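You operate a simulated robot arm through the tools that you are given. There is no shell and no other tool.

You are at the controls of a simulated robot arm. One attempt, no reset.

JOB
Put things in order on the top of the steel table. At the end: the orange oil swab is on the orange plate (marked "KEEP DRY"); the beige grease brush stands where the blue felt pad stood; the green chip stands where the orange oil swab stood; the blue felt pad stands where the green chip stood; whatever was shut is shut again. Leave all else as you found it, and nothing knocked over.
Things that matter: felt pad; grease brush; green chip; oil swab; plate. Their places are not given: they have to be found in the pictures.

The check looks at the end state, three seconds after you hand in, the way a careful person would. Anything else that was tipped, shoved, dropped, spilled or broken makes it a failure.

ROBOT AND FRAMES
A 7-joint arm with a two-finger parallel gripper, fixed in place. Base frame: the origin is at the foot of the arm, x ahead of it, y to its left, z up; the work surface is at about z = 0.86. Units: m, rad, N and s.
With the tool pointing down near the work surface it reaches from about 0.3 to 0.7 m from the base axis. Its first joint turns from -1.152 to 1.152 rad. Payload 1.57 kg.
The TCP is the grasp point between the finger pads, 0.03 m short of the fingertips. In the tool frame z runs along the fingers and y along their closing line. Largest opening 0.11 m; finger width 0.024, thickness 0.012; the body of the gripper, 0.048 by 0.112 m, starts 0.078 m behind the TCP.
Orientation is that of the tool frame in the base frame, as [roll, pitch, yaw] about the fixed x, y, z axes, in that order (R = Rz(yaw) Ry(pitch) Rx(roll)). With the fingers straight down and closing along the base's y, the tool's x points along the base's -x, its y along +y and its z along -z.

CONTROLS
- The arm moves only by the tool nudge_tool. Its argument "targets" is a list of rows, each an object (a shift or turn left out is 0, a gripper value left out holds the last) with "translation": the shift along the tool's x, y, z in m, a list of three; "angular": the turn, a rotation vector about the tool's x, y, z in rad, a list of three; "fingers": the finger opening in m, from 0 to 0.11. In form: [{"translation": [x, y, z], "angular": [rx, ry, rz], "fingers": fingers}, ...]. A call has 1 to 20 rows; each row shifts and turns the commanded pose from where the row before left it, along the tool's axes as they then stand. Rows are played at 5 a second. More than 0.05 m and 0.15 rad between two rows, or a gripper value outside its range, and nothing of the call is played. Where a pose cannot be reached the arm comes as near as it can. A force on the tool above 40 N (or 10 N above the force at the start of the call, whichever is more), or a blocked arm, ends the call early, and 0.2 s more pass. The fingers move at their own pace (about 0.108 m/s each) and stop on an object; they squeeze with about 39 N. The grip force told is the motor's: it shows also when the fingers shut on nothing. Time passes only in rows, and 0.2 s behind the last, so rows that do not move let the fingers close. It gives the time, the measured TCP pose, the force on the tool (base axes), the opening and the grip force at its end, in the units of the frame above (readings bear some noise), with the torque about the TCP (base axes, N m) and any sound that the robot's microphone picked up.
- Cameras (640 x 400 px; columns grow to the right, rows downward): "scene" is fixed at [0.1617, -0.388, 1.4096]; the picture's right is [0.84, -0.54, 0.00], its down [-0.32, -0.50, -0.81] and it looks along [0.43, 0.68, -0.59] (base axes); focal length 312 px, centre (320, 200). "wrist" rides on the gripper at [0.07, 0.016, -0.141] in the tool frame; the picture's right is [-0.23, 0.97, 0.00], its down [-0.86, -0.20, -0.48] and it looks along [-0.47, -0.11, 0.88] (tool axes); focal length 222 px, centre (320, 200).
- camera(camera): a new picture of that camera. It takes no simulated time.
- probe_pixels(camera, pixels): for up to 12 pixels [column, row] of the newest picture of that camera ("zoom" is the newest enlarged one), the place [x, y, z] in the base frame of the surface seen there, good to about 0.002 m, but the place of the scene camera against the robot may be out by one fixed shift of up to 0.012 m in any direction. It takes no simulated time.
- inspect(camera, box): a new picture of the part [left, top, right, bottom] of that camera's present view, enlarged. It takes no simulated time.
- job_done(): hands the job in; it is judged then, once.

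Open the gripper and draw the arm clear of the work before you hand the job in, unless the task says otherwise.

The tools are called by a JSON object that holds its "api" and its "payload". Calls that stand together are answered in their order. nudge_tool: Moves the arm, as the interface text tells. Its arguments: {"type":"object","properties":{"targets":{"type":"array","items":{"type":"object","properties":{"translation":{"type":"array","items":{"type":"number"}},"angular":{"type":"array","items":{"type":"number"}},"fingers":{"type":"number"}}}}},"required":["targets"]} The other tools are called the same way: camera (camera) takes a picture; probe_pixels (camera, pixels) gives the place of the surface under pixels of a picture; inspect (camera, box) takes an enlarged picture of a part of a camera's view; job_done () hands the job in.

At the start:

```text
clock: 0.0
tcp_pos: [0.352, -0.1259, 1.1512]
tcp_rot: [-3.141, 0.001, -3.141]
ft_force: [0.2, -0.2, 0.6]
moment: [-0.02, 0.01, 0.02]
grip_width: 0.11
gripper_force: 0.0
```

scene: 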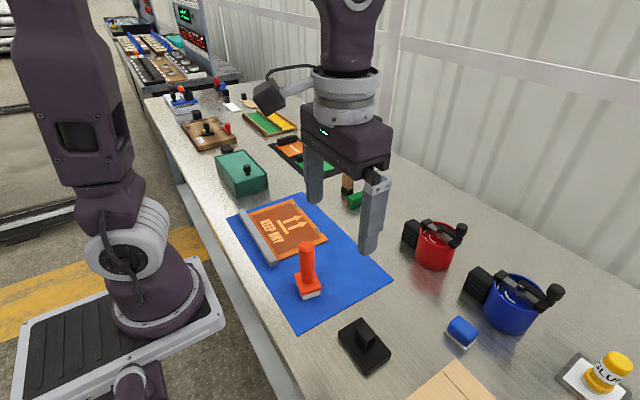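
wrist: 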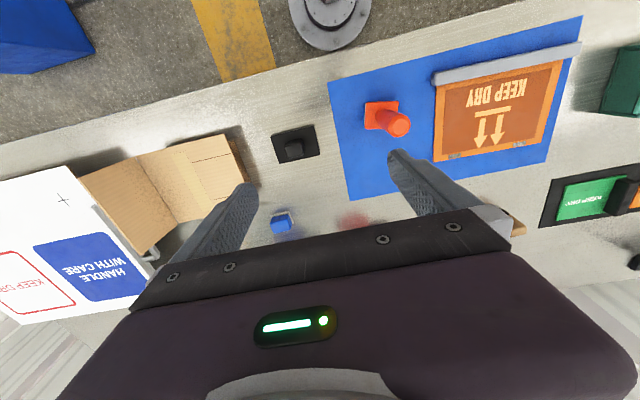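

The scene shows an orange swab near (308,275), an orange KEEP DRY plate near (285,228), a blue small block near (462,332), and something green near (355,200). I take enlarged pictures to identify everything.

{"api": "inspect", "payload": {"camera": "scene", "box": [220, 120, 420, 245]}}

{"api": "inspect", "payload": {"camera": "scene", "box": [220, 180, 420, 305]}}

{"api": "inspect", "payload": {"camera": "scene", "box": [320, 200, 640, 400]}}

{"api": "inspect", "payload": {"camera": "scene", "box": [120, 60, 320, 185]}}

{"api": "camera", "payload": {"camera": "wrist"}}

```text
3.20 times, centred on (320, 182) of scene
```

zoom: 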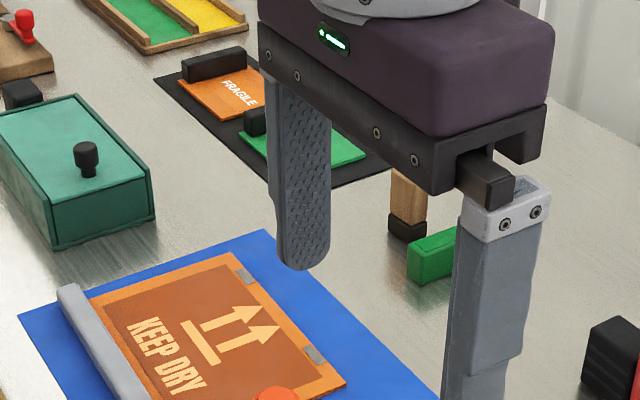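

```text
3.20 times, centred on (320, 242) of scene
```

zoom: 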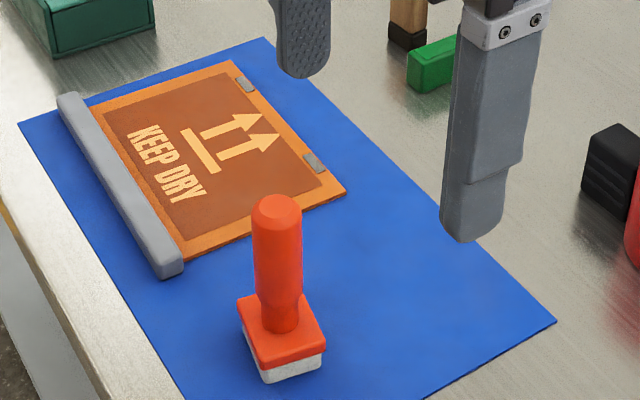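

```text
2.00 times, centred on (480, 300) of scene
```

zoom: 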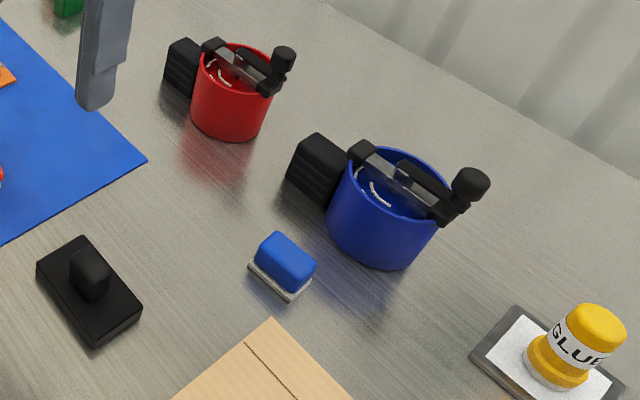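

```text
3.20 times, centred on (220, 122) of scene
```

zoom: 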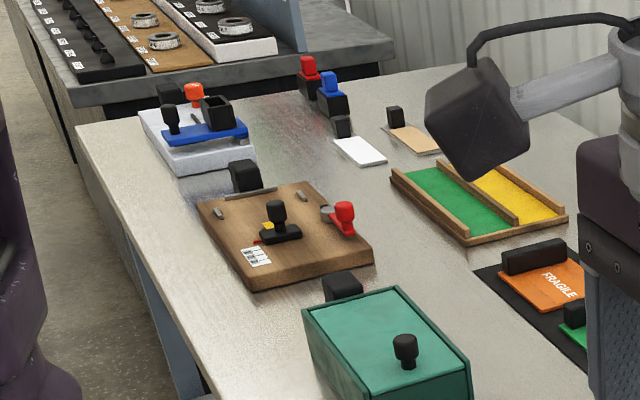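

```text
taken
```

wrist: 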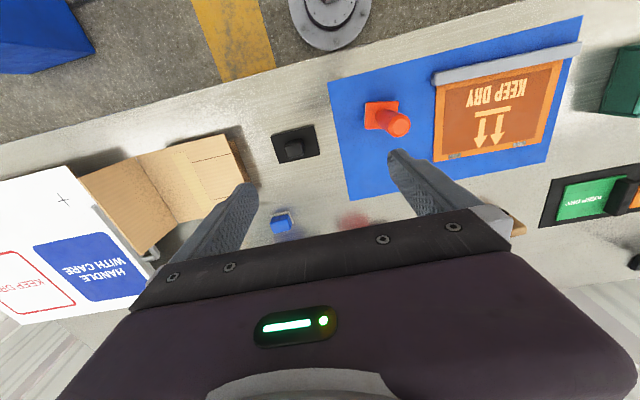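

I probe the key items' places in the scene picture: swab (308,290), plate, gray bar, blue pad, green block, brown upright, and the table.

{"api": "camera", "payload": {"camera": "scene"}}

{"api": "probe_pixels", "payload": {"camera": "scene", "pixels": [[306, 246], [309, 297], [462, 328], [350, 203], [346, 185], [285, 228], [250, 236], [362, 345], [240, 170], [248, 165], [200, 240], [420, 290]]}}

{"api": "probe_pixels", "payload": {"camera": "wrist", "pixels": [[397, 125], [375, 108], [281, 221], [294, 145], [495, 110], [440, 75], [575, 48], [435, 158], [555, 65], [628, 90], [520, 228], [590, 200]]}}

```text
taken
```

scene: 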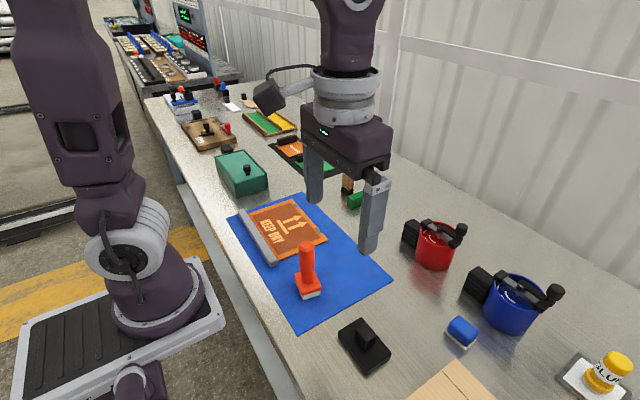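

```text
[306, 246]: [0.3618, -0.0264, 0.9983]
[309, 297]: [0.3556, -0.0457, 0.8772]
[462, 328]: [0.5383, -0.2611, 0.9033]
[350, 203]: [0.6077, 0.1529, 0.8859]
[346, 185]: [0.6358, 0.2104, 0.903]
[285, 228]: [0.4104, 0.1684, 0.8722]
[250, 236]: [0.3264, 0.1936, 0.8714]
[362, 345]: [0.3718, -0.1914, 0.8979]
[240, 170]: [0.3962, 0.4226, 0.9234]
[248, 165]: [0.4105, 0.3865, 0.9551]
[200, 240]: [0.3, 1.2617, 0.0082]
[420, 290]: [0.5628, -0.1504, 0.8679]
```

```text
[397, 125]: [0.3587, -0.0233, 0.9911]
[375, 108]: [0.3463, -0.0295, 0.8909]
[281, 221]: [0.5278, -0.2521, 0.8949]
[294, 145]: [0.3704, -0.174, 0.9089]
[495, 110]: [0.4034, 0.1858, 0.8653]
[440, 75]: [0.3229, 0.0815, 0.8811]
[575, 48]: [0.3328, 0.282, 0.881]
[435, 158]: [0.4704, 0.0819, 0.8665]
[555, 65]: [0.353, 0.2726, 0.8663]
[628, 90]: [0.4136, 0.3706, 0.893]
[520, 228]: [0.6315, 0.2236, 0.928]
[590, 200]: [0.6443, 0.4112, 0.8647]
```

The brown upright near (346,185) at about (0.63,0.21) and green block near (350,203) are hidden by the finger. I move the hand up and to the left to look at them with the wrist camera.

{"api": "nudge_tool", "payload": {"targets": [{"translation": [-0.02, 0.035, -0.01]}, {"translation": [-0.02, 0.035, -0.01]}, {"translation": [-0.02, 0.035, -0.01]}, {"translation": [-0.02, 0.035, 0]}, {"translation": [-0.02, 0.035, 0]}, {"translation": [-0.02, 0.035, 0]}]}}

{"api": "camera", "payload": {"camera": "wrist"}}

{"api": "camera", "payload": {"camera": "scene"}}

```text
clock: 1.4
tcp_pos: [0.471, 0.0845, 1.1808]
tcp_rot: [3.141, -0.001, 3.14]
ft_force: [0.9, 0.9, -0.4]
moment: [-0.04, 0.0, 0.01]
grip_width: 0.11
gripper_force: 0.1
```

```text
taken
```

wrist: 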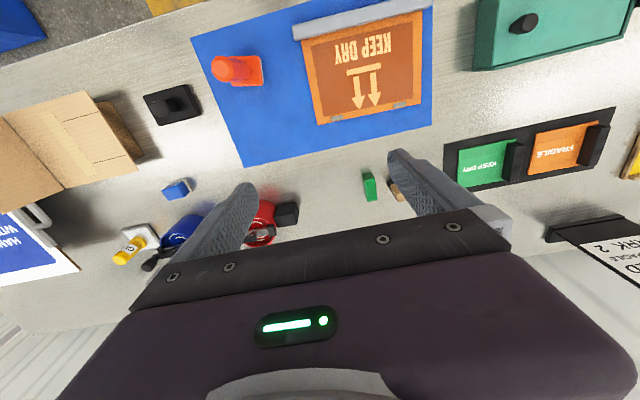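

```text
taken
```

scene: 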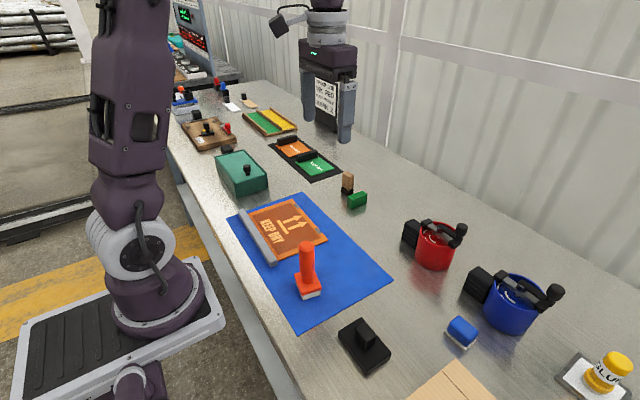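

The green chip at scene (357,201) and a small beige item at (347,182) are now visible. I enlarge both and the area around the plate.

{"api": "inspect", "payload": {"camera": "scene", "box": [310, 155, 406, 215]}}

{"api": "inspect", "payload": {"camera": "scene", "box": [200, 120, 360, 220]}}

{"api": "inspect", "payload": {"camera": "wrist", "box": [180, 0, 460, 175]}}

{"api": "inspect", "payload": {"camera": "scene", "box": [145, 70, 305, 170]}}

{"api": "inspect", "payload": {"camera": "wrist", "box": [320, 140, 448, 220]}}

```text
6.67 times, centred on (358, 185) of scene
```

zoom: 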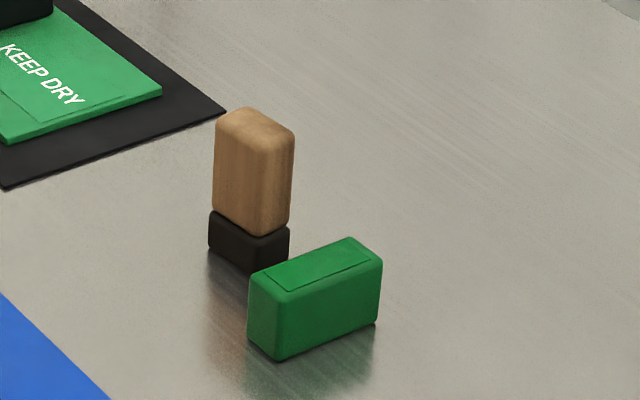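

```text
4.00 times, centred on (280, 170) of scene
```

zoom: 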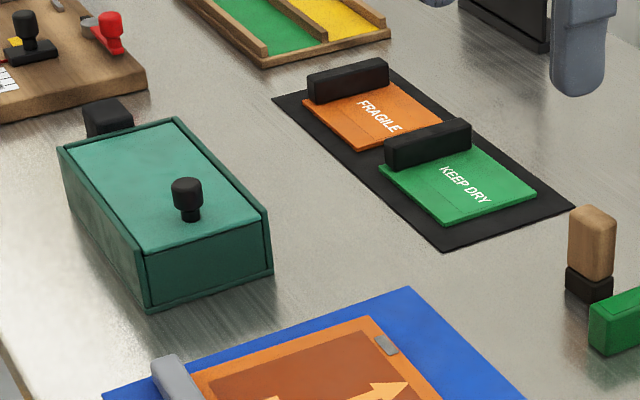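

```text
2.29 times, centred on (320, 88) of wrist
```

zoom: 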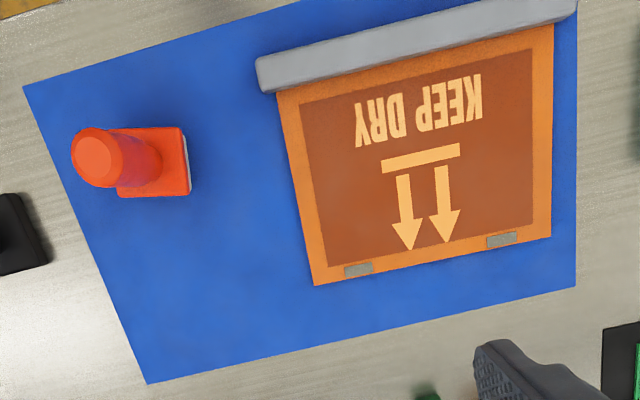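

```text
4.00 times, centred on (225, 120) of scene
```

zoom: 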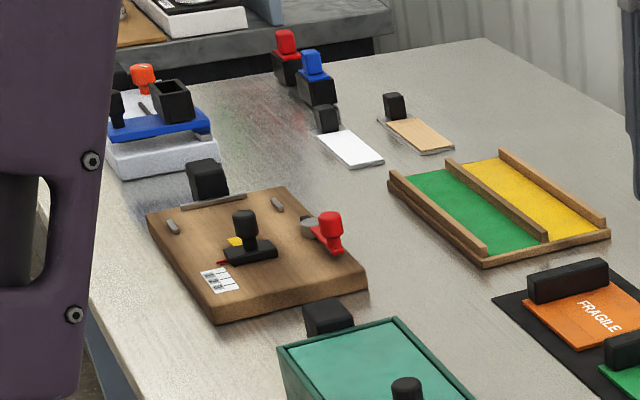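

```text
5.00 times, centred on (384, 180) of wrist
```

zoom: 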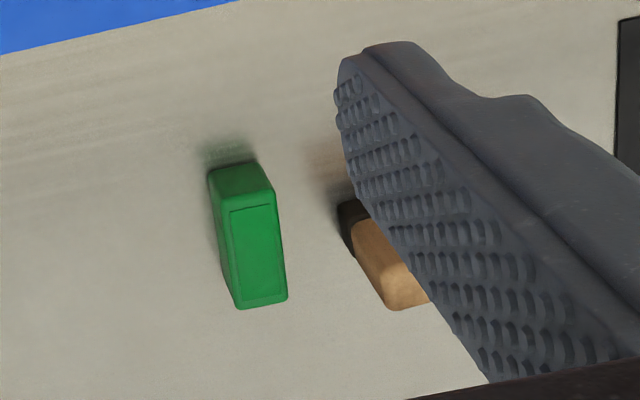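

The beige brush is the wood block with a black base at scene (347,182), right beside the green chip (357,201). I move the wrist camera closer to measure both exactly.

{"api": "nudge_tool", "payload": {"targets": [{"translation": [-0.0225, 0.02125, 0.025]}, {"translation": [-0.0225, 0.02125, 0.025]}, {"translation": [-0.0225, 0.02125, 0.025]}, {"translation": [-0.0225, 0.02125, 0.025]}, {}]}}

{"api": "camera", "payload": {"camera": "wrist"}}

{"api": "inspect", "payload": {"camera": "wrist", "box": [240, 110, 400, 210]}}

```text
clock: 2.6
tcp_pos: [0.5634, 0.1681, 1.0825]
tcp_rot: [-3.141, 0.0, -3.14]
ft_force: [0.0, 0.2, -0.7]
moment: [0.0, 0.0, -0.02]
grip_width: 0.1098
gripper_force: 0.0
```

```text
taken
```

wrist: 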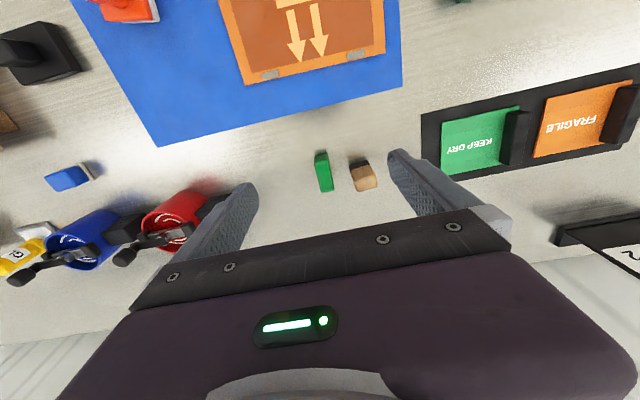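

```text
4.00 times, centred on (320, 160) of wrist
```

zoom: 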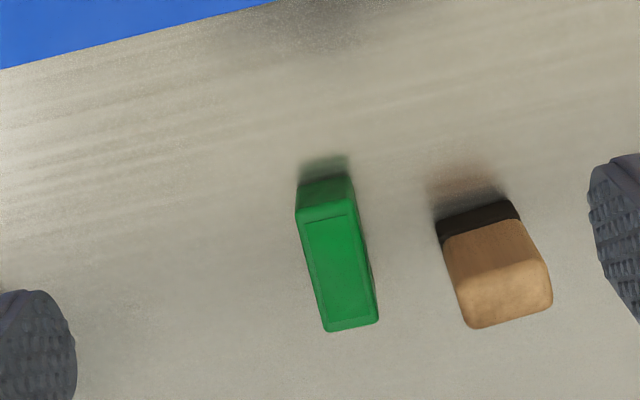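

The zoom shows the chip top between (300,215) and (375,325) and the brush top between (460,285) and (550,305). I probe points on both.

{"api": "probe_pixels", "payload": {"camera": "zoom", "pixels": [[302, 222], [348, 210], [372, 316], [332, 325], [325, 195], [336, 268], [468, 290], [532, 268], [545, 302], [483, 322], [480, 225], [480, 255]]}}

{"api": "probe_pixels", "payload": {"camera": "zoom", "pixels": [[440, 240], [516, 215], [445, 225], [510, 202], [300, 190], [348, 178], [400, 200], [508, 298], [400, 250], [570, 300], [280, 270], [480, 190]]}}

```text
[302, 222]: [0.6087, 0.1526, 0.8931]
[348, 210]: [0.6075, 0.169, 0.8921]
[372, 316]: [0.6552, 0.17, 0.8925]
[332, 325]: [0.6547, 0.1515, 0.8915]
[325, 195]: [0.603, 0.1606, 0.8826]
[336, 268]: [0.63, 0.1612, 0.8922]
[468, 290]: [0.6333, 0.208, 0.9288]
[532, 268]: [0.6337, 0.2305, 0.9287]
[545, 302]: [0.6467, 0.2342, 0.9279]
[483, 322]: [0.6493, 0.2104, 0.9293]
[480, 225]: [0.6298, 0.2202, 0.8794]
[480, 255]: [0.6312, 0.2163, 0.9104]
```

```text
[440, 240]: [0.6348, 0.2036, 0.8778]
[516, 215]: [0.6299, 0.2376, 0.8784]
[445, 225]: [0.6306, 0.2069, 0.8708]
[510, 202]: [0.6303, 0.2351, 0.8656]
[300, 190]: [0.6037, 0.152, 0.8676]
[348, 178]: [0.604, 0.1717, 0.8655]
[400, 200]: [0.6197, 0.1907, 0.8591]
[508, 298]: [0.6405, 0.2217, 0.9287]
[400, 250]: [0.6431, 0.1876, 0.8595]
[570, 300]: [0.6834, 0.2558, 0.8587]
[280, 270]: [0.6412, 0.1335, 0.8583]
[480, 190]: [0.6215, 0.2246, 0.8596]
```

Chip: centre about (0.631,0.161), 0.054×0.021 and 0.033 tall; brush: centre about (0.641,0.221), 0.07 tall. Now I move back over the plate and swab for a close view.

{"api": "nudge_tool", "payload": {"targets": [{"translation": [0.036, -0.022, -0.005]}, {"translation": [0.036, -0.022, -0.005]}, {"translation": [0.036, -0.022, -0.005]}, {"translation": [0.036, -0.022, -0.005]}, {}]}}

{"api": "camera", "payload": {"camera": "wrist"}}

{"api": "inspect", "payload": {"camera": "wrist", "box": [180, 20, 308, 100]}}

{"api": "inspect", "payload": {"camera": "wrist", "box": [288, 40, 480, 160]}}

```text
clock: 3.8
tcp_pos: [0.4149, 0.0807, 1.1053]
tcp_rot: [3.14, -0.001, 3.141]
ft_force: [0.0, -0.5, -0.2]
moment: [-0.01, 0.0, -0.02]
grip_width: 0.1099
gripper_force: 0.1
```

```text
taken
```

wrist: 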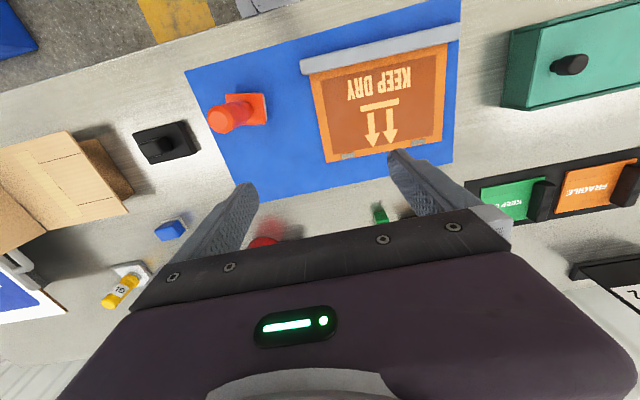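

```text
5.00 times, centred on (244, 60) of wrist
```

zoom: 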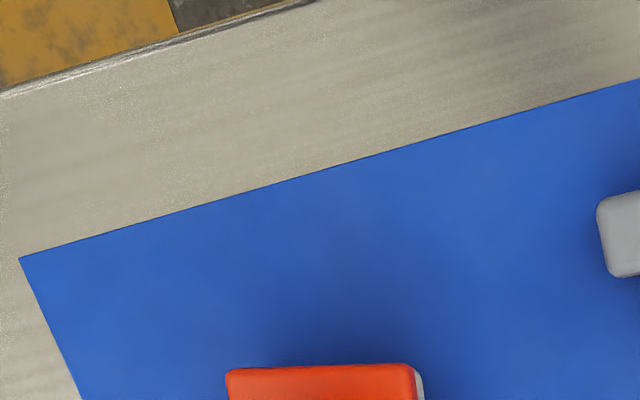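

```text
3.33 times, centred on (384, 100) of wrist
```

zoom: 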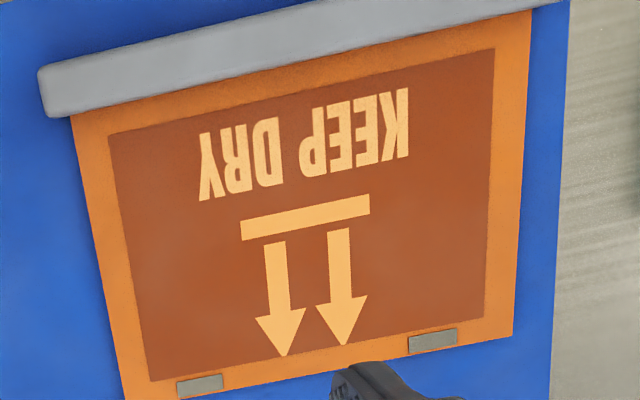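

The plate is a thin flat sheet with a gray spine bar. I probe the plate's height at several points, then enlarge and probe the swab.

{"api": "probe_pixels", "payload": {"camera": "zoom", "pixels": [[90, 140], [520, 40], [130, 380], [500, 325], [300, 210], [435, 340], [200, 385], [60, 300], [540, 250], [300, 60], [60, 90], [410, 250]]}}

{"api": "inspect", "payload": {"camera": "wrist", "box": [190, 75, 286, 135]}}

{"api": "probe_pixels", "payload": {"camera": "wrist", "pixels": [[216, 119], [240, 98], [262, 97], [264, 122], [254, 110], [235, 110], [230, 140], [171, 229], [168, 136], [569, 64], [266, 110], [300, 130]]}}

```text
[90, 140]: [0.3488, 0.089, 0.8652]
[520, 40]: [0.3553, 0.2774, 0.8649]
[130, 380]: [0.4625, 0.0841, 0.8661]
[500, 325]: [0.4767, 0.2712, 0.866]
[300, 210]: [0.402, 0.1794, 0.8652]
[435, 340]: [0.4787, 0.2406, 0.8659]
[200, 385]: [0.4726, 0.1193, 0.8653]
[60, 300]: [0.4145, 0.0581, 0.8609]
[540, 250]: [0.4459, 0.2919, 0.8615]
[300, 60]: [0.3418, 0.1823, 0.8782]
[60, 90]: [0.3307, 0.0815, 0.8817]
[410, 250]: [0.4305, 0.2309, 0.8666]
```

```text
6.67 times, centred on (238, 105) of wrist
```

zoom: 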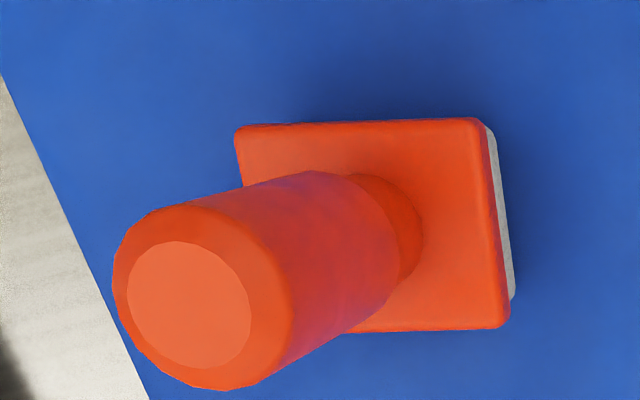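

```text
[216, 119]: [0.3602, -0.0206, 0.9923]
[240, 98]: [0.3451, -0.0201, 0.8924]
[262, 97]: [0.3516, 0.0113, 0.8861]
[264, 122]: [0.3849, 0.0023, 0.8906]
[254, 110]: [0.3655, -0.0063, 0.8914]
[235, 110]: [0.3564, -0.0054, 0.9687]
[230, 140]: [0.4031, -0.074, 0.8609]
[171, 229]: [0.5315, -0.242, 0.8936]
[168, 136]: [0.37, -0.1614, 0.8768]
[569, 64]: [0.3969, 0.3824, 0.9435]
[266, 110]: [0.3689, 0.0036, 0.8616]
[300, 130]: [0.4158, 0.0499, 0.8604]
```

I probe the swab's base corners and handle in the zoom.

{"api": "probe_pixels", "payload": {"camera": "zoom", "pixels": [[242, 135], [475, 125], [500, 318], [370, 328], [188, 305], [135, 290], [245, 300], [190, 245], [190, 365], [505, 260], [415, 240], [300, 180]]}}

```text
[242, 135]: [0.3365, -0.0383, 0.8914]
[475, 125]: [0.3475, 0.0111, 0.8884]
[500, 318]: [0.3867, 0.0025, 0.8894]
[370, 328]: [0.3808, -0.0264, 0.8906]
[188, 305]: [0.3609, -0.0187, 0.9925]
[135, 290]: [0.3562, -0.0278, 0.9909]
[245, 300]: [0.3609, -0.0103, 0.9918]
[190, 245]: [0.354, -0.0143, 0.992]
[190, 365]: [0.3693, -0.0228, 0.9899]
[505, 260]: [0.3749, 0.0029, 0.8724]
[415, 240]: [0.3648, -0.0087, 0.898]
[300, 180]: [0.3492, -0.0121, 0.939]
```

The swab base is 0.05×0.04 m centred on (0.361,-0.018), with the round handle top at z≈0.992. I move above it, at TCP height 1.10.

{"api": "nudge_tool", "payload": {"targets": [{"translation": [0.018, -0.033, 0.0]}, {"translation": [0.018, -0.033, 0.0]}, {"translation": [0.018, -0.033, 0.0]}, {}, {}]}}

{"api": "camera", "payload": {"camera": "wrist"}}

{"api": "camera", "payload": {"camera": "scene"}}

```text
clock: 5.0
tcp_pos: [0.3655, -0.0189, 1.1021]
tcp_rot: [3.141, -0.001, 3.141]
ft_force: [0.7, 0.9, -0.6]
moment: [0.01, 0.0, -0.01]
grip_width: 0.11
gripper_force: 0.0
```

```text
taken
```

wrist: 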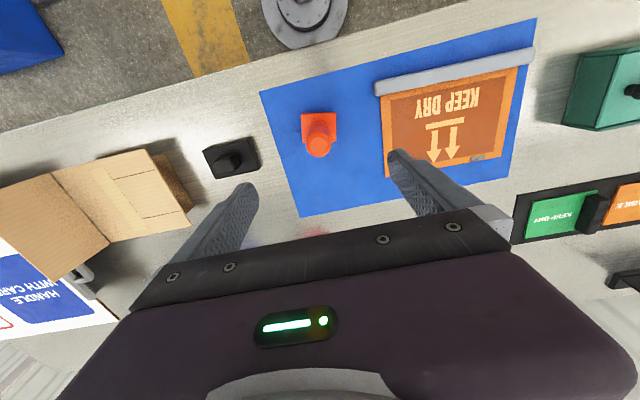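

```text
taken
```

scene: 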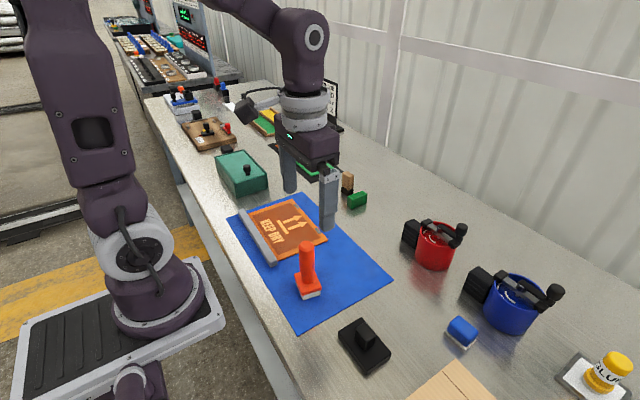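

I re-probe the swab from this closer pose: top near (318,147), base near (320,120).

{"api": "inspect", "payload": {"camera": "wrist", "box": [270, 95, 366, 155]}}

{"api": "nudge_tool", "payload": {"targets": [{}]}}

```text
6.67 times, centred on (318, 125) of wrist
```

zoom: 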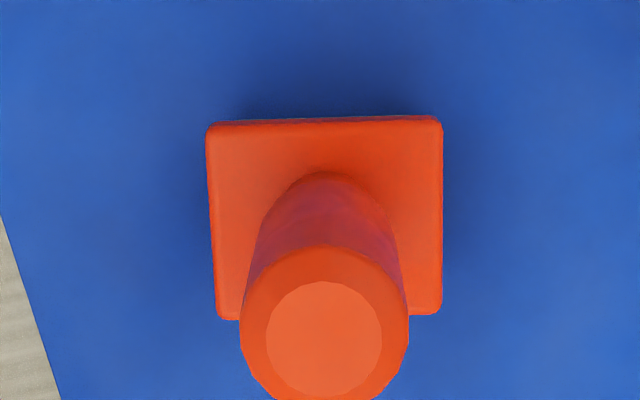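

```text
clock: 5.4
tcp_pos: [0.3658, -0.0191, 1.1016]
tcp_rot: [-3.141, 0.001, -3.141]
ft_force: [-0.6, -0.4, -0.2]
moment: [0.02, 0.02, 0.01]
grip_width: 0.1098
gripper_force: 0.1
```

I probe the swab points in this zoom.

{"api": "probe_pixels", "payload": {"camera": "zoom", "pixels": [[325, 338], [272, 338], [378, 338], [325, 288], [325, 390], [215, 130], [435, 122], [435, 308], [225, 315], [325, 185], [248, 330], [402, 330]]}}

```text
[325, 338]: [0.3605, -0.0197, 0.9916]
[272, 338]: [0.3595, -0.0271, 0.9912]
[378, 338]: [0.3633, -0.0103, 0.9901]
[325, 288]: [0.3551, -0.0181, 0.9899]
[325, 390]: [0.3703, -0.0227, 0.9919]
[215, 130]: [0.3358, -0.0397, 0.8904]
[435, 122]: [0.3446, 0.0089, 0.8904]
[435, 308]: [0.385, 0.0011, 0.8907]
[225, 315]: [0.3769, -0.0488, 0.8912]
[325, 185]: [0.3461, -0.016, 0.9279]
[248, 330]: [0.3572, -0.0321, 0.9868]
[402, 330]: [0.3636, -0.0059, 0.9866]
```

The swab's centre is (0.3607,-0.0195). I align and descend to a TCP height of about 0.95, then close on the handle.

{"api": "nudge_tool", "payload": {"targets": [{"translation": [0.005, -0.0005, 0.0], "fingers": 0.08}, {"translation": [0, 0, 0.038]}, {"translation": [0, 0, 0.038]}, {"translation": [0, 0, 0.038]}, {"translation": [0, 0, 0.038]}, {}, {}]}}

{"api": "camera", "payload": {"camera": "wrist"}}

{"api": "camera", "payload": {"camera": "scene"}}

```text
clock: 7.0
tcp_pos: [0.3585, -0.0188, 0.9499]
tcp_rot: [-3.141, 0.001, -3.141]
ft_force: [0.0, 0.2, 0.7]
moment: [-0.03, 0.03, -0.01]
grip_width: 0.08
gripper_force: 0.0
```

```text
taken
```

wrist: 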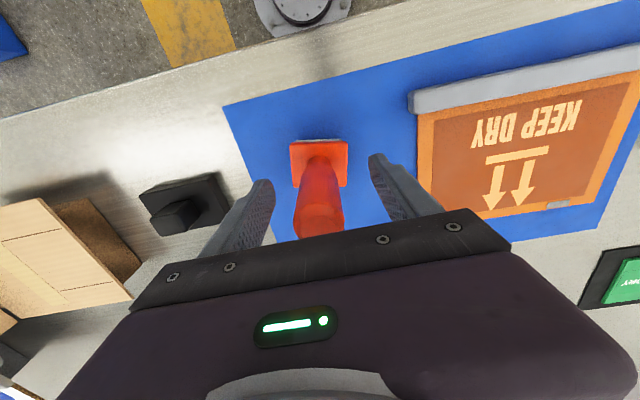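

```text
taken
```

scene: 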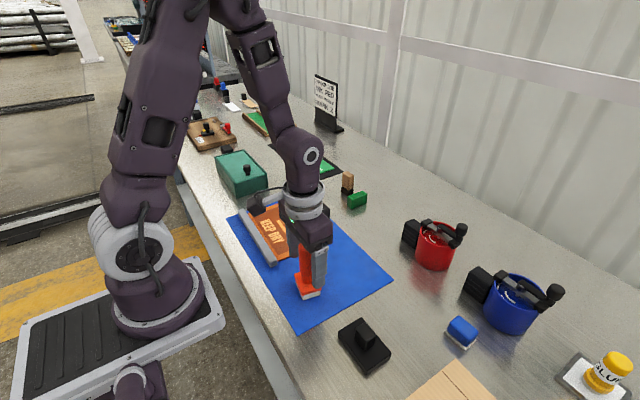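

The handle is between the fingers at (318,195). I close the fingers and wait for the grip.

{"api": "nudge_tool", "payload": {"targets": [{"translation": [-0.002, -0.0005, 0.0]}, {"fingers": 0.02}, {}, {}, {}]}}

```text
clock: 8.2
tcp_pos: [0.3597, -0.0195, 0.9489]
tcp_rot: [3.142, 0.0, -3.141]
ft_force: [0.0, 0.3, -0.2]
moment: [0.1, -0.03, -0.01]
grip_width: 0.0284
gripper_force: 38.8
```

Gripped at 0.0284 m with 38.8 N. I lift 0.06 m and carry it above the plate centre at about (0.411,0.18).

{"api": "nudge_tool", "payload": {"targets": [{"translation": [0, 0, -0.02]}, {"translation": [0, 0, -0.04]}, {"translation": [-0.01, 0.04, 0]}, {"translation": [-0.01, 0.04, 0]}, {"translation": [-0.01, 0.04, 0]}, {"translation": [-0.01, 0.04, 0]}, {"translation": [-0.01, 0.04, 0]}, {}, {}]}}

{"api": "camera", "payload": {"camera": "wrist"}}

{"api": "camera", "payload": {"camera": "scene"}}

```text
clock: 10.2
tcp_pos: [0.4121, 0.1806, 1.0077]
tcp_rot: [-3.141, -0.001, -3.141]
ft_force: [0.5, -0.6, -1.5]
moment: [0.01, -0.03, 0.0]
grip_width: 0.0285
gripper_force: 39.1
```

```text
taken
```

wrist: 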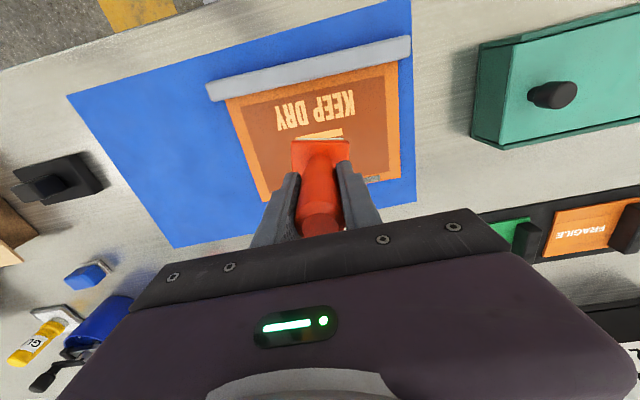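

```text
taken
```

scene: 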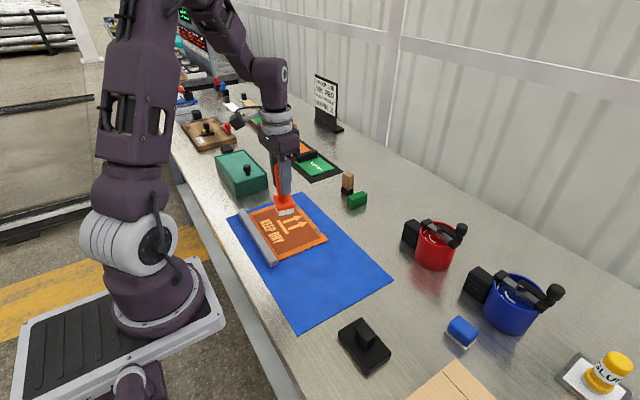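

The swab hangs upright above the plate. I lower it: first 0.05 m, then small steps toward contact at TCP height about 0.954.

{"api": "nudge_tool", "payload": {"targets": [{"translation": [0, 0, 0.025]}, {"translation": [0, 0, 0.02]}, {"translation": [0, 0, 0.005]}, {"translation": [0, 0, 0.002]}, {}]}}

```text
clock: 11.4
tcp_pos: [0.4117, 0.1817, 0.9562]
tcp_rot: [3.141, -0.002, -3.142]
ft_force: [0.7, -0.2, -0.7]
moment: [0.05, 0.02, 0.0]
grip_width: 0.0286
gripper_force: 38.8
```

No contact yet at z=0.956. I lower in 1 mm steps.

{"api": "nudge_tool", "payload": {"targets": [{"translation": [0, 0, 0.001]}, {"translation": [0, 0, 0.001]}, {}]}}

{"api": "inspect", "payload": {"camera": "scene", "box": [230, 170, 342, 240]}}

```text
clock: 12.2
tcp_pos: [0.4118, 0.1794, 0.9542]
tcp_rot: [3.141, 0.0, 3.141]
ft_force: [-0.5, 0.0, -1.8]
moment: [-0.01, 0.0, -0.01]
grip_width: 0.0286
gripper_force: 38.4
```

```text
5.71 times, centred on (286, 205) of scene
```

zoom: 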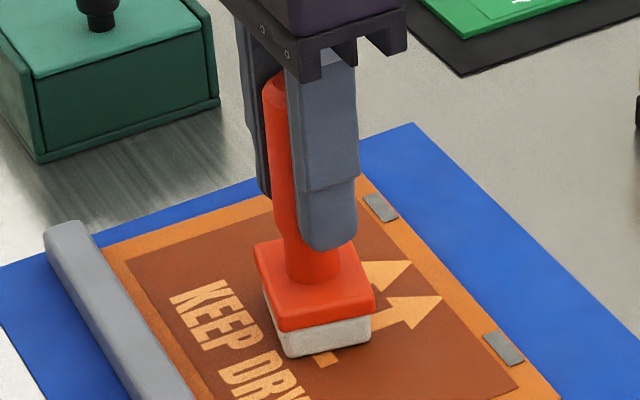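

It looks nearly touching; the force is still the hanging weight (about -1.8 N). I lower another 1 mm at a time.

{"api": "nudge_tool", "payload": {"targets": [{"translation": [0, 0, 0.001]}, {}]}}

{"api": "nudge_tool", "payload": {"targets": [{"translation": [0, 0, 0.001]}, {}]}}

```text
clock: 12.8
tcp_pos: [0.41, 0.18, 0.9542]
tcp_rot: [3.141, 0.002, -3.142]
ft_force: [-1.7, -1.8, 8.6]
moment: [-0.12, 0.06, 0.08]
grip_width: 0.0286
gripper_force: 38.3
```

```text
clock: 13.4
tcp_pos: [0.4114, 0.1807, 0.9541]
tcp_rot: [3.14, 0.002, -3.141]
ft_force: [-3.3, -5.6, 31.9]
moment: [-0.33, 0.32, 0.12]
grip_width: 0.0286
gripper_force: 38.9
```

Contact is made (32 N after the last step). I back off about 1.5 mm of command and open the fingers.

{"api": "nudge_tool", "payload": {"targets": [{"translation": [0, 0, -0.0015]}, {}, {"fingers": 0.06}, {}, {}]}}

{"api": "camera", "payload": {"camera": "wrist"}}

```text
clock: 14.6
tcp_pos: [0.4105, 0.1804, 0.9546]
tcp_rot: [3.141, 0.0, 3.141]
ft_force: [-0.4, -0.1, -0.3]
moment: [0.05, -0.01, 0.04]
grip_width: 0.06
gripper_force: 0.1
```

```text
taken
```

wrist: 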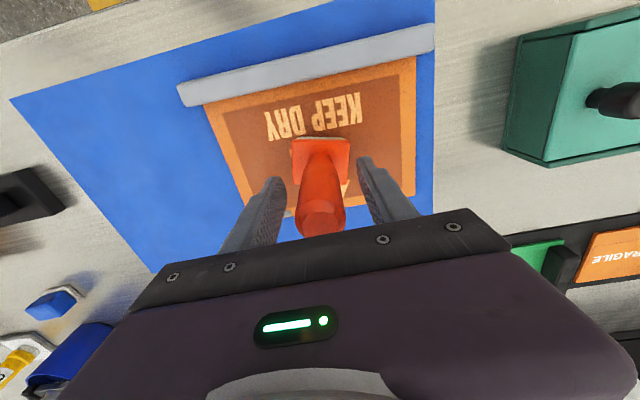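

The swab stands free. I rise 0.12 m straight up and then move toward a pose above the chip.

{"api": "nudge_tool", "payload": {"targets": [{"translation": [0, 0, -0.04]}, {"translation": [0, 0, -0.04]}, {"translation": [0, 0, -0.04]}, {"translation": [-0.036, -0.004, 0]}, {"translation": [-0.036, -0.004, 0]}, {"translation": [-0.036, -0.004, 0]}, {"translation": [-0.036, -0.004, 0.02]}, {"translation": [-0.036, -0.004, 0.02]}, {}, {}]}}

{"api": "camera", "payload": {"camera": "wrist"}}

{"api": "camera", "payload": {"camera": "scene"}}

```text
clock: 16.8
tcp_pos: [0.5915, 0.1589, 1.0397]
tcp_rot: [3.141, 0.0, -3.141]
ft_force: [0.6, 0.7, 0.3]
moment: [0.03, 0.07, -0.01]
grip_width: 0.06
gripper_force: 0.0
```

```text
taken
```

wrist: 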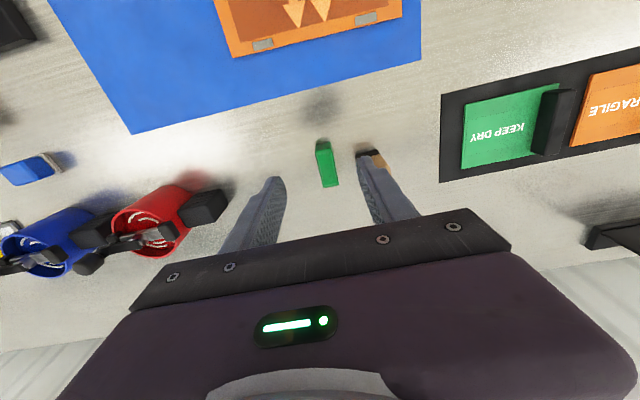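

```text
taken
```

scene: 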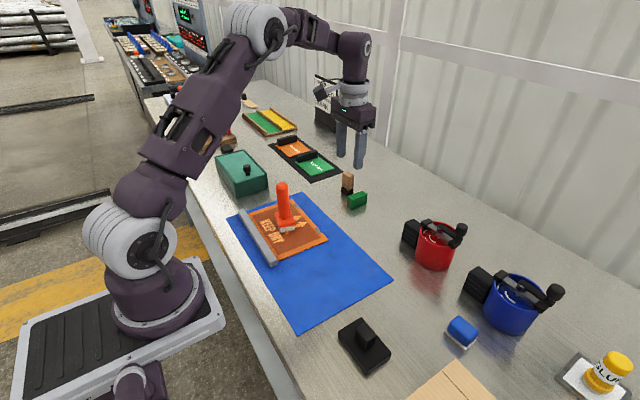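

The swab stands on the plate. I enlarge the wrist view on the chip at (326,163) to refine its position.

{"api": "inspect", "payload": {"camera": "wrist", "box": [270, 125, 398, 205]}}

```text
5.00 times, centred on (334, 165) of wrist
```

zoom: 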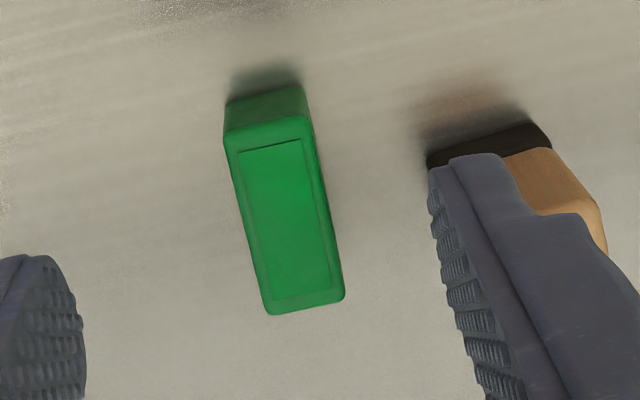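

I probe the chip's corners and the brush base in the zoom.

{"api": "probe_pixels", "payload": {"camera": "zoom", "pixels": [[228, 138], [308, 122], [340, 295], [270, 310], [230, 105], [298, 90], [318, 160], [286, 220], [432, 162], [548, 140], [535, 128], [250, 250]]}}

```text
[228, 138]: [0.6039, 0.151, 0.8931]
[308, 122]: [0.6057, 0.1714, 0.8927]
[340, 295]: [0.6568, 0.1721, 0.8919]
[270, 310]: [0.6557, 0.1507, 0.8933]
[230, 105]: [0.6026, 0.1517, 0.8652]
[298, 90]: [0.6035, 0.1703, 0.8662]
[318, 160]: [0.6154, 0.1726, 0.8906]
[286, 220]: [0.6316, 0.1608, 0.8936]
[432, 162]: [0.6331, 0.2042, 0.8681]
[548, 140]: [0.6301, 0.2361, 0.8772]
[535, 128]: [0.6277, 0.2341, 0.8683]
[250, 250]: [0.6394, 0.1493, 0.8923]
```

Chip: x 0.603–0.658, y 0.150–0.1725, so its centre is (0.6303,0.1613). I centre over it with the fingers at 0.038 m so the left finger clears the brush.

{"api": "nudge_tool", "payload": {"targets": [{"translation": [-0.038, 0.002, 0], "fingers": 0.038}, {"translation": [0, 0, 0.03]}, {"translation": [0, 0, 0.03]}, {}, {}]}}

{"api": "camera", "payload": {"camera": "wrist"}}

```text
clock: 18.0
tcp_pos: [0.6289, 0.1626, 0.9765]
tcp_rot: [-3.142, 0.0, -3.141]
ft_force: [0.1, 0.6, -0.2]
moment: [0.01, -0.04, 0.01]
grip_width: 0.0378
gripper_force: 0.1
```

```text
taken
```

wrist: 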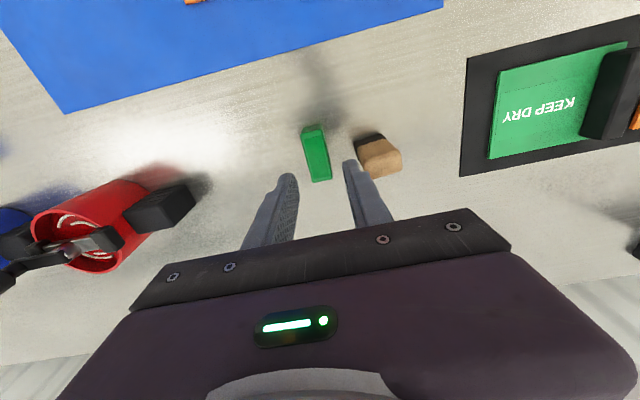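

I check the finger tip positions against the chip by probing the tips near (290,185) and (352,172), and the brush.

{"api": "inspect", "payload": {"camera": "wrist", "box": [256, 110, 416, 210]}}

{"api": "probe_pixels", "payload": {"camera": "wrist", "pixels": [[289, 180], [297, 190], [353, 168], [348, 175], [316, 152], [380, 158], [364, 150], [372, 140]]}}

{"api": "nudge_tool", "payload": {"targets": [{}]}}

```text
4.00 times, centred on (336, 160) of wrist
```

zoom: 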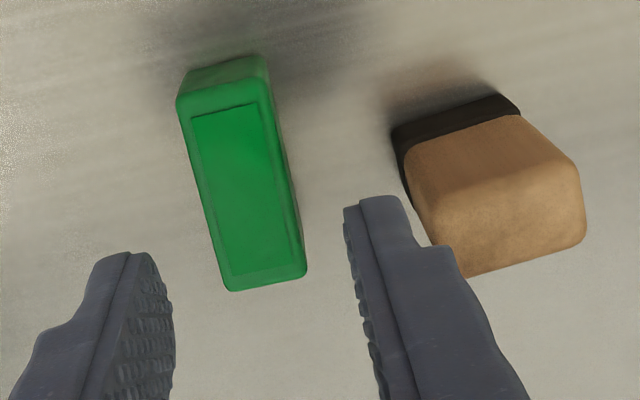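

```text
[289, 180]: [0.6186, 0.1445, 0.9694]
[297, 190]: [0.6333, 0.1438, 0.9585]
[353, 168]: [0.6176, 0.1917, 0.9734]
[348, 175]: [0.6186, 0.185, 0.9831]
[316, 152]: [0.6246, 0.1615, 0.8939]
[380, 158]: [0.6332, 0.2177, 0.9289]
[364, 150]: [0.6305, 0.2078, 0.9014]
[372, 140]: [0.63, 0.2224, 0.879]
```

```text
clock: 18.4
tcp_pos: [0.6293, 0.1635, 0.9777]
tcp_rot: [-3.141, -0.001, -3.141]
ft_force: [-0.3, -0.1, -0.6]
moment: [-0.02, 0.02, -0.01]
grip_width: 0.0379
gripper_force: 0.1
```

The finger mid-line is at y≈0.1635, 2 mm left of the chip centre. I shift -0.002 in y, narrow to 0.034, and descend to z≈0.897 in gentle steps.

{"api": "nudge_tool", "payload": {"targets": [{"translation": [-0.001, -0.002, 0], "fingers": 0.034}, {"translation": [0, 0, 0.025]}, {"translation": [0, 0, 0.02]}, {"translation": [0, 0, 0.02]}, {"translation": [0, 0, 0.015]}, {}, {}]}}

{"api": "inspect", "payload": {"camera": "wrist", "box": [224, 90, 448, 230]}}

{"api": "inspect", "payload": {"camera": "scene", "box": [310, 155, 406, 215]}}

```text
clock: 20.0
tcp_pos: [0.6294, 0.1621, 0.8948]
tcp_rot: [3.14, -0.001, -3.141]
ft_force: [-0.3, 0.0, -0.4]
moment: [0.0, 0.0, 0.02]
grip_width: 0.0341
gripper_force: 0.1
```

```text
2.86 times, centred on (336, 160) of wrist
```

zoom: 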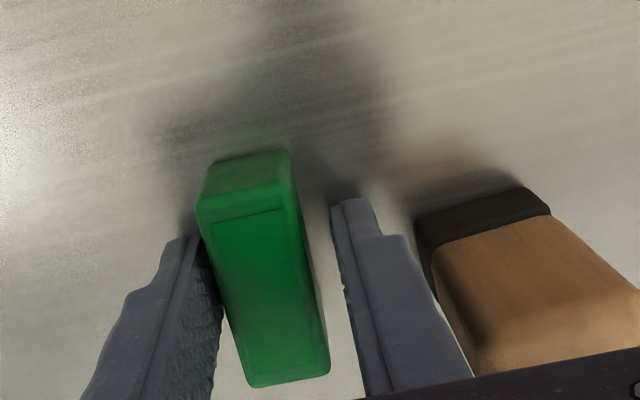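

```text
6.67 times, centred on (358, 185) of scene
```

zoom: 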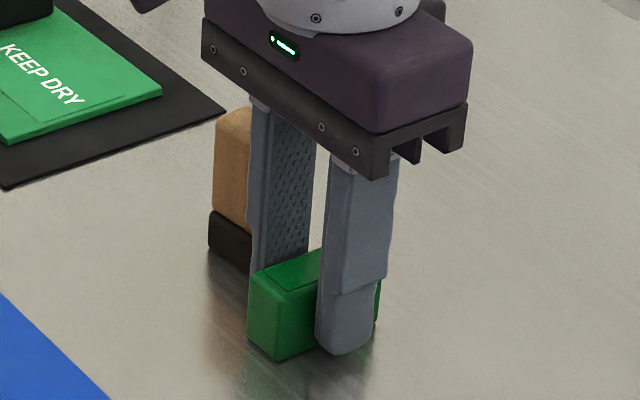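

The chip sits between the fingers and the brush is untouched. I close the fingers on it.

{"api": "nudge_tool", "payload": {"targets": [{"fingers": 0.012}, {}, {}, {}]}}

```text
clock: 21.0
tcp_pos: [0.6286, 0.1621, 0.8947]
tcp_rot: [-3.14, -0.001, -3.141]
ft_force: [0.1, 1.1, -0.2]
moment: [0.01, -0.01, -0.03]
grip_width: 0.0227
gripper_force: 35.1
```

Gripped at 0.0227 m. I lift straight up 0.1 m and carry the chip to the old swab place at (0.3607,-0.0195).

{"api": "nudge_tool", "payload": {"targets": [{"translation": [0, 0, -0.02]}, {"translation": [0, 0, -0.04]}, {"translation": [0, 0, -0.04]}, {"translation": [0.0337, -0.0227, 0]}, {"translation": [0.0337, -0.0227, 0]}, {"translation": [0.0337, -0.0227, 0]}, {"translation": [0.0337, -0.0227, 0]}, {"translation": [0.0337, -0.0227, 0]}, {"translation": [0.0337, -0.0227, 0]}, {"translation": [0.0337, -0.0227, 0]}, {"translation": [0.0337, -0.0227, 0]}, {}, {}]}}

{"api": "camera", "payload": {"camera": "wrist"}}

{"api": "camera", "payload": {"camera": "scene"}}

```text
clock: 23.8
tcp_pos: [0.3559, -0.0218, 0.9958]
tcp_rot: [-3.141, -0.001, -3.141]
ft_force: [0.5, -0.6, -0.7]
moment: [-0.01, 0.04, 0.02]
grip_width: 0.0226
gripper_force: 34.9
```

```text
taken
```

wrist: 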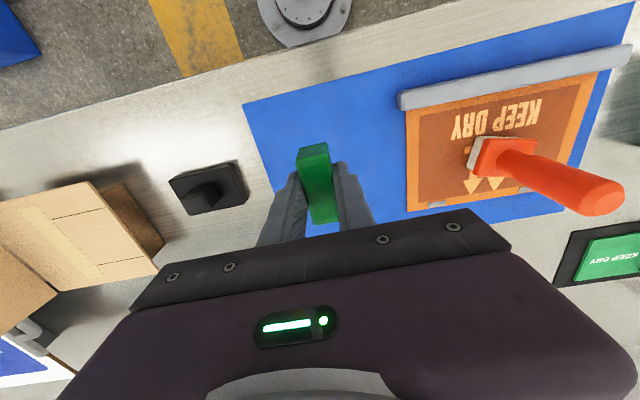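

```text
taken
```

scene: 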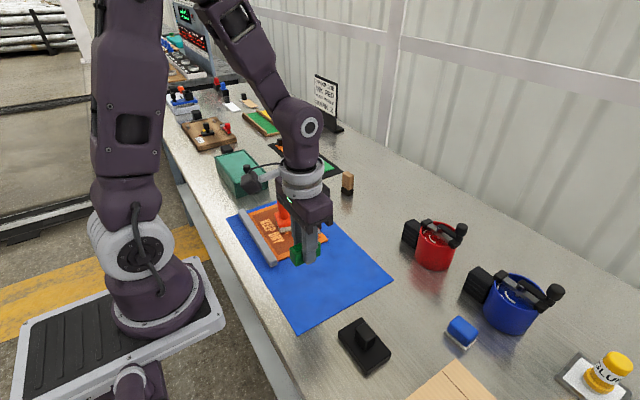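

The chip is held over the mat. I probe its visible top to get its actual centre before lowering.

{"api": "inspect", "payload": {"camera": "wrist", "box": [256, 135, 384, 215]}}

{"api": "probe_pixels", "payload": {"camera": "zoom", "pixels": [[215, 100], [360, 80], [290, 95], [300, 160], [225, 60], [350, 50], [320, 250]]}}

{"api": "nudge_tool", "payload": {"targets": [{}]}}

```text
5.00 times, centred on (320, 175) of wrist
```

zoom: 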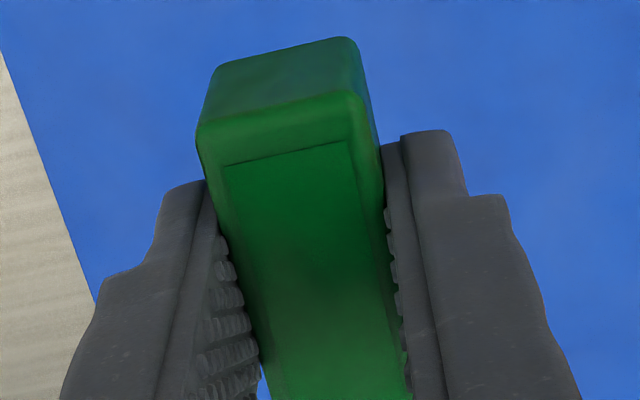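

```text
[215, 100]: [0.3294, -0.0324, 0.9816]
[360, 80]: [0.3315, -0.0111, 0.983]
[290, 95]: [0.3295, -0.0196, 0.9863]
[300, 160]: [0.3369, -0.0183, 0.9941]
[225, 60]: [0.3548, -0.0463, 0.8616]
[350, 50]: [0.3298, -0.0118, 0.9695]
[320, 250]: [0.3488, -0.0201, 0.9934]
```

```text
clock: 24.2
tcp_pos: [0.3559, -0.0221, 0.9956]
tcp_rot: [3.141, -0.002, -3.139]
ft_force: [0.4, 0.1, 0.4]
moment: [0.03, -0.05, -0.02]
grip_width: 0.0226
gripper_force: 35.1
```

The chip's centre is at about (0.3565,-0.0215), so I correct by (+0.0043,+0.002) and lower to just above the mat.

{"api": "nudge_tool", "payload": {"targets": [{"translation": [-0.0043, 0.002, 0]}, {"translation": [0, 0, 0.03]}, {"translation": [0, 0, 0.03]}, {"translation": [0, 0, 0.025]}, {"translation": [0, 0, 0.006]}, {}, {}]}}

{"api": "inspect", "payload": {"camera": "scene", "box": [250, 220, 378, 300]}}

{"api": "inspect", "payload": {"camera": "wrist", "box": [256, 135, 384, 215]}}

{"api": "probe_pixels", "payload": {"camera": "zoom", "pixels": [[215, 100], [350, 80], [290, 95], [300, 160]]}}

```text
clock: 25.8
tcp_pos: [0.3652, -0.0217, 0.9024]
tcp_rot: [-3.14, -0.002, 3.141]
ft_force: [-0.5, 1.1, -0.4]
moment: [0.03, 0.01, -0.03]
grip_width: 0.0226
gripper_force: 35.0
```

```text
5.00 times, centred on (314, 260) of scene
```

zoom: 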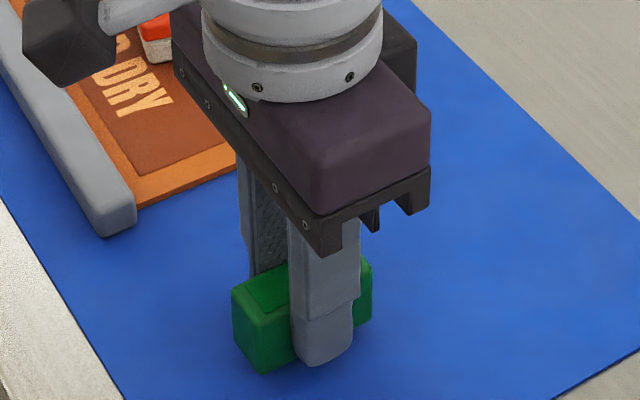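

```text
5.00 times, centred on (320, 175) of wrist
```

zoom: 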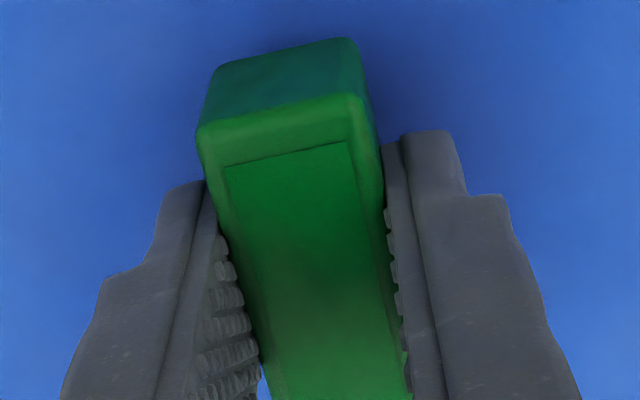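

```text
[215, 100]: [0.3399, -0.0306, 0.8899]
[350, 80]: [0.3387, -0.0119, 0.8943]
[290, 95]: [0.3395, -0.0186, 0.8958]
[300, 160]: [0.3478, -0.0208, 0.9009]
```

At this height the chip is about 5 mm too far in x (centre ≈0.366,-0.0215). I correct while still 5 mm above the mat and re-measure.

{"api": "nudge_tool", "payload": {"targets": [{"translation": [0.0045, 0.0018, 0]}, {}, {}]}}

{"api": "inspect", "payload": {"camera": "wrist", "box": [256, 135, 384, 215]}}

{"api": "probe_pixels", "payload": {"camera": "zoom", "pixels": [[215, 100], [350, 80], [290, 95], [300, 160], [205, 140], [375, 140]]}}

```text
clock: 26.6
tcp_pos: [0.3609, -0.0191, 0.9046]
tcp_rot: [-3.14, 0.0, -3.142]
ft_force: [-0.2, -0.2, -0.4]
moment: [0.01, 0.03, 0.0]
grip_width: 0.0226
gripper_force: 34.8
```

```text
5.00 times, centred on (320, 175) of wrist
```

zoom: 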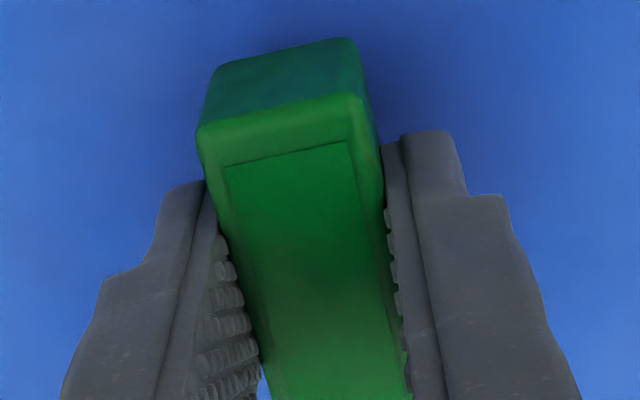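

```text
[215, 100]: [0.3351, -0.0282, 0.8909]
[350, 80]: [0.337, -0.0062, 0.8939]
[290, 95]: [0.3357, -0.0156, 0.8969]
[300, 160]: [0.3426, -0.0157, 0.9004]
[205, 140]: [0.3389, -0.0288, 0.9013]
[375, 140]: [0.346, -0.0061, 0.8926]
```

Now the chip is within about 1 mm of the target. I lower in small steps until contact.

{"api": "nudge_tool", "payload": {"targets": [{"translation": [0.001, -0.001, 0.003]}, {"translation": [0, 0, 0.002]}, {}]}}

{"api": "nudge_tool", "payload": {"targets": [{"translation": [0, 0, 0.001]}, {}]}}

{"api": "nudge_tool", "payload": {"targets": [{"translation": [0, 0, 0.001]}, {}]}}

```text
clock: 27.4
tcp_pos: [0.3612, -0.0199, 0.8985]
tcp_rot: [-3.142, 0.0, -3.141]
ft_force: [0.6, 0.0, -0.3]
moment: [-0.01, 0.0, 0.01]
grip_width: 0.0228
gripper_force: 35.2
```

```text
clock: 28.0
tcp_pos: [0.3596, -0.0197, 0.8983]
tcp_rot: [-3.141, 0.0, -3.139]
ft_force: [0.4, 0.2, -0.5]
moment: [0.02, 0.0, 0.03]
grip_width: 0.0227
gripper_force: 35.8
```

```text
clock: 28.6
tcp_pos: [0.3586, -0.0189, 0.8972]
tcp_rot: [-3.141, 0.002, -3.141]
ft_force: [-1.6, 0.4, 19.3]
moment: [0.05, -0.02, 0.0]
grip_width: 0.0227
gripper_force: 35.2
```

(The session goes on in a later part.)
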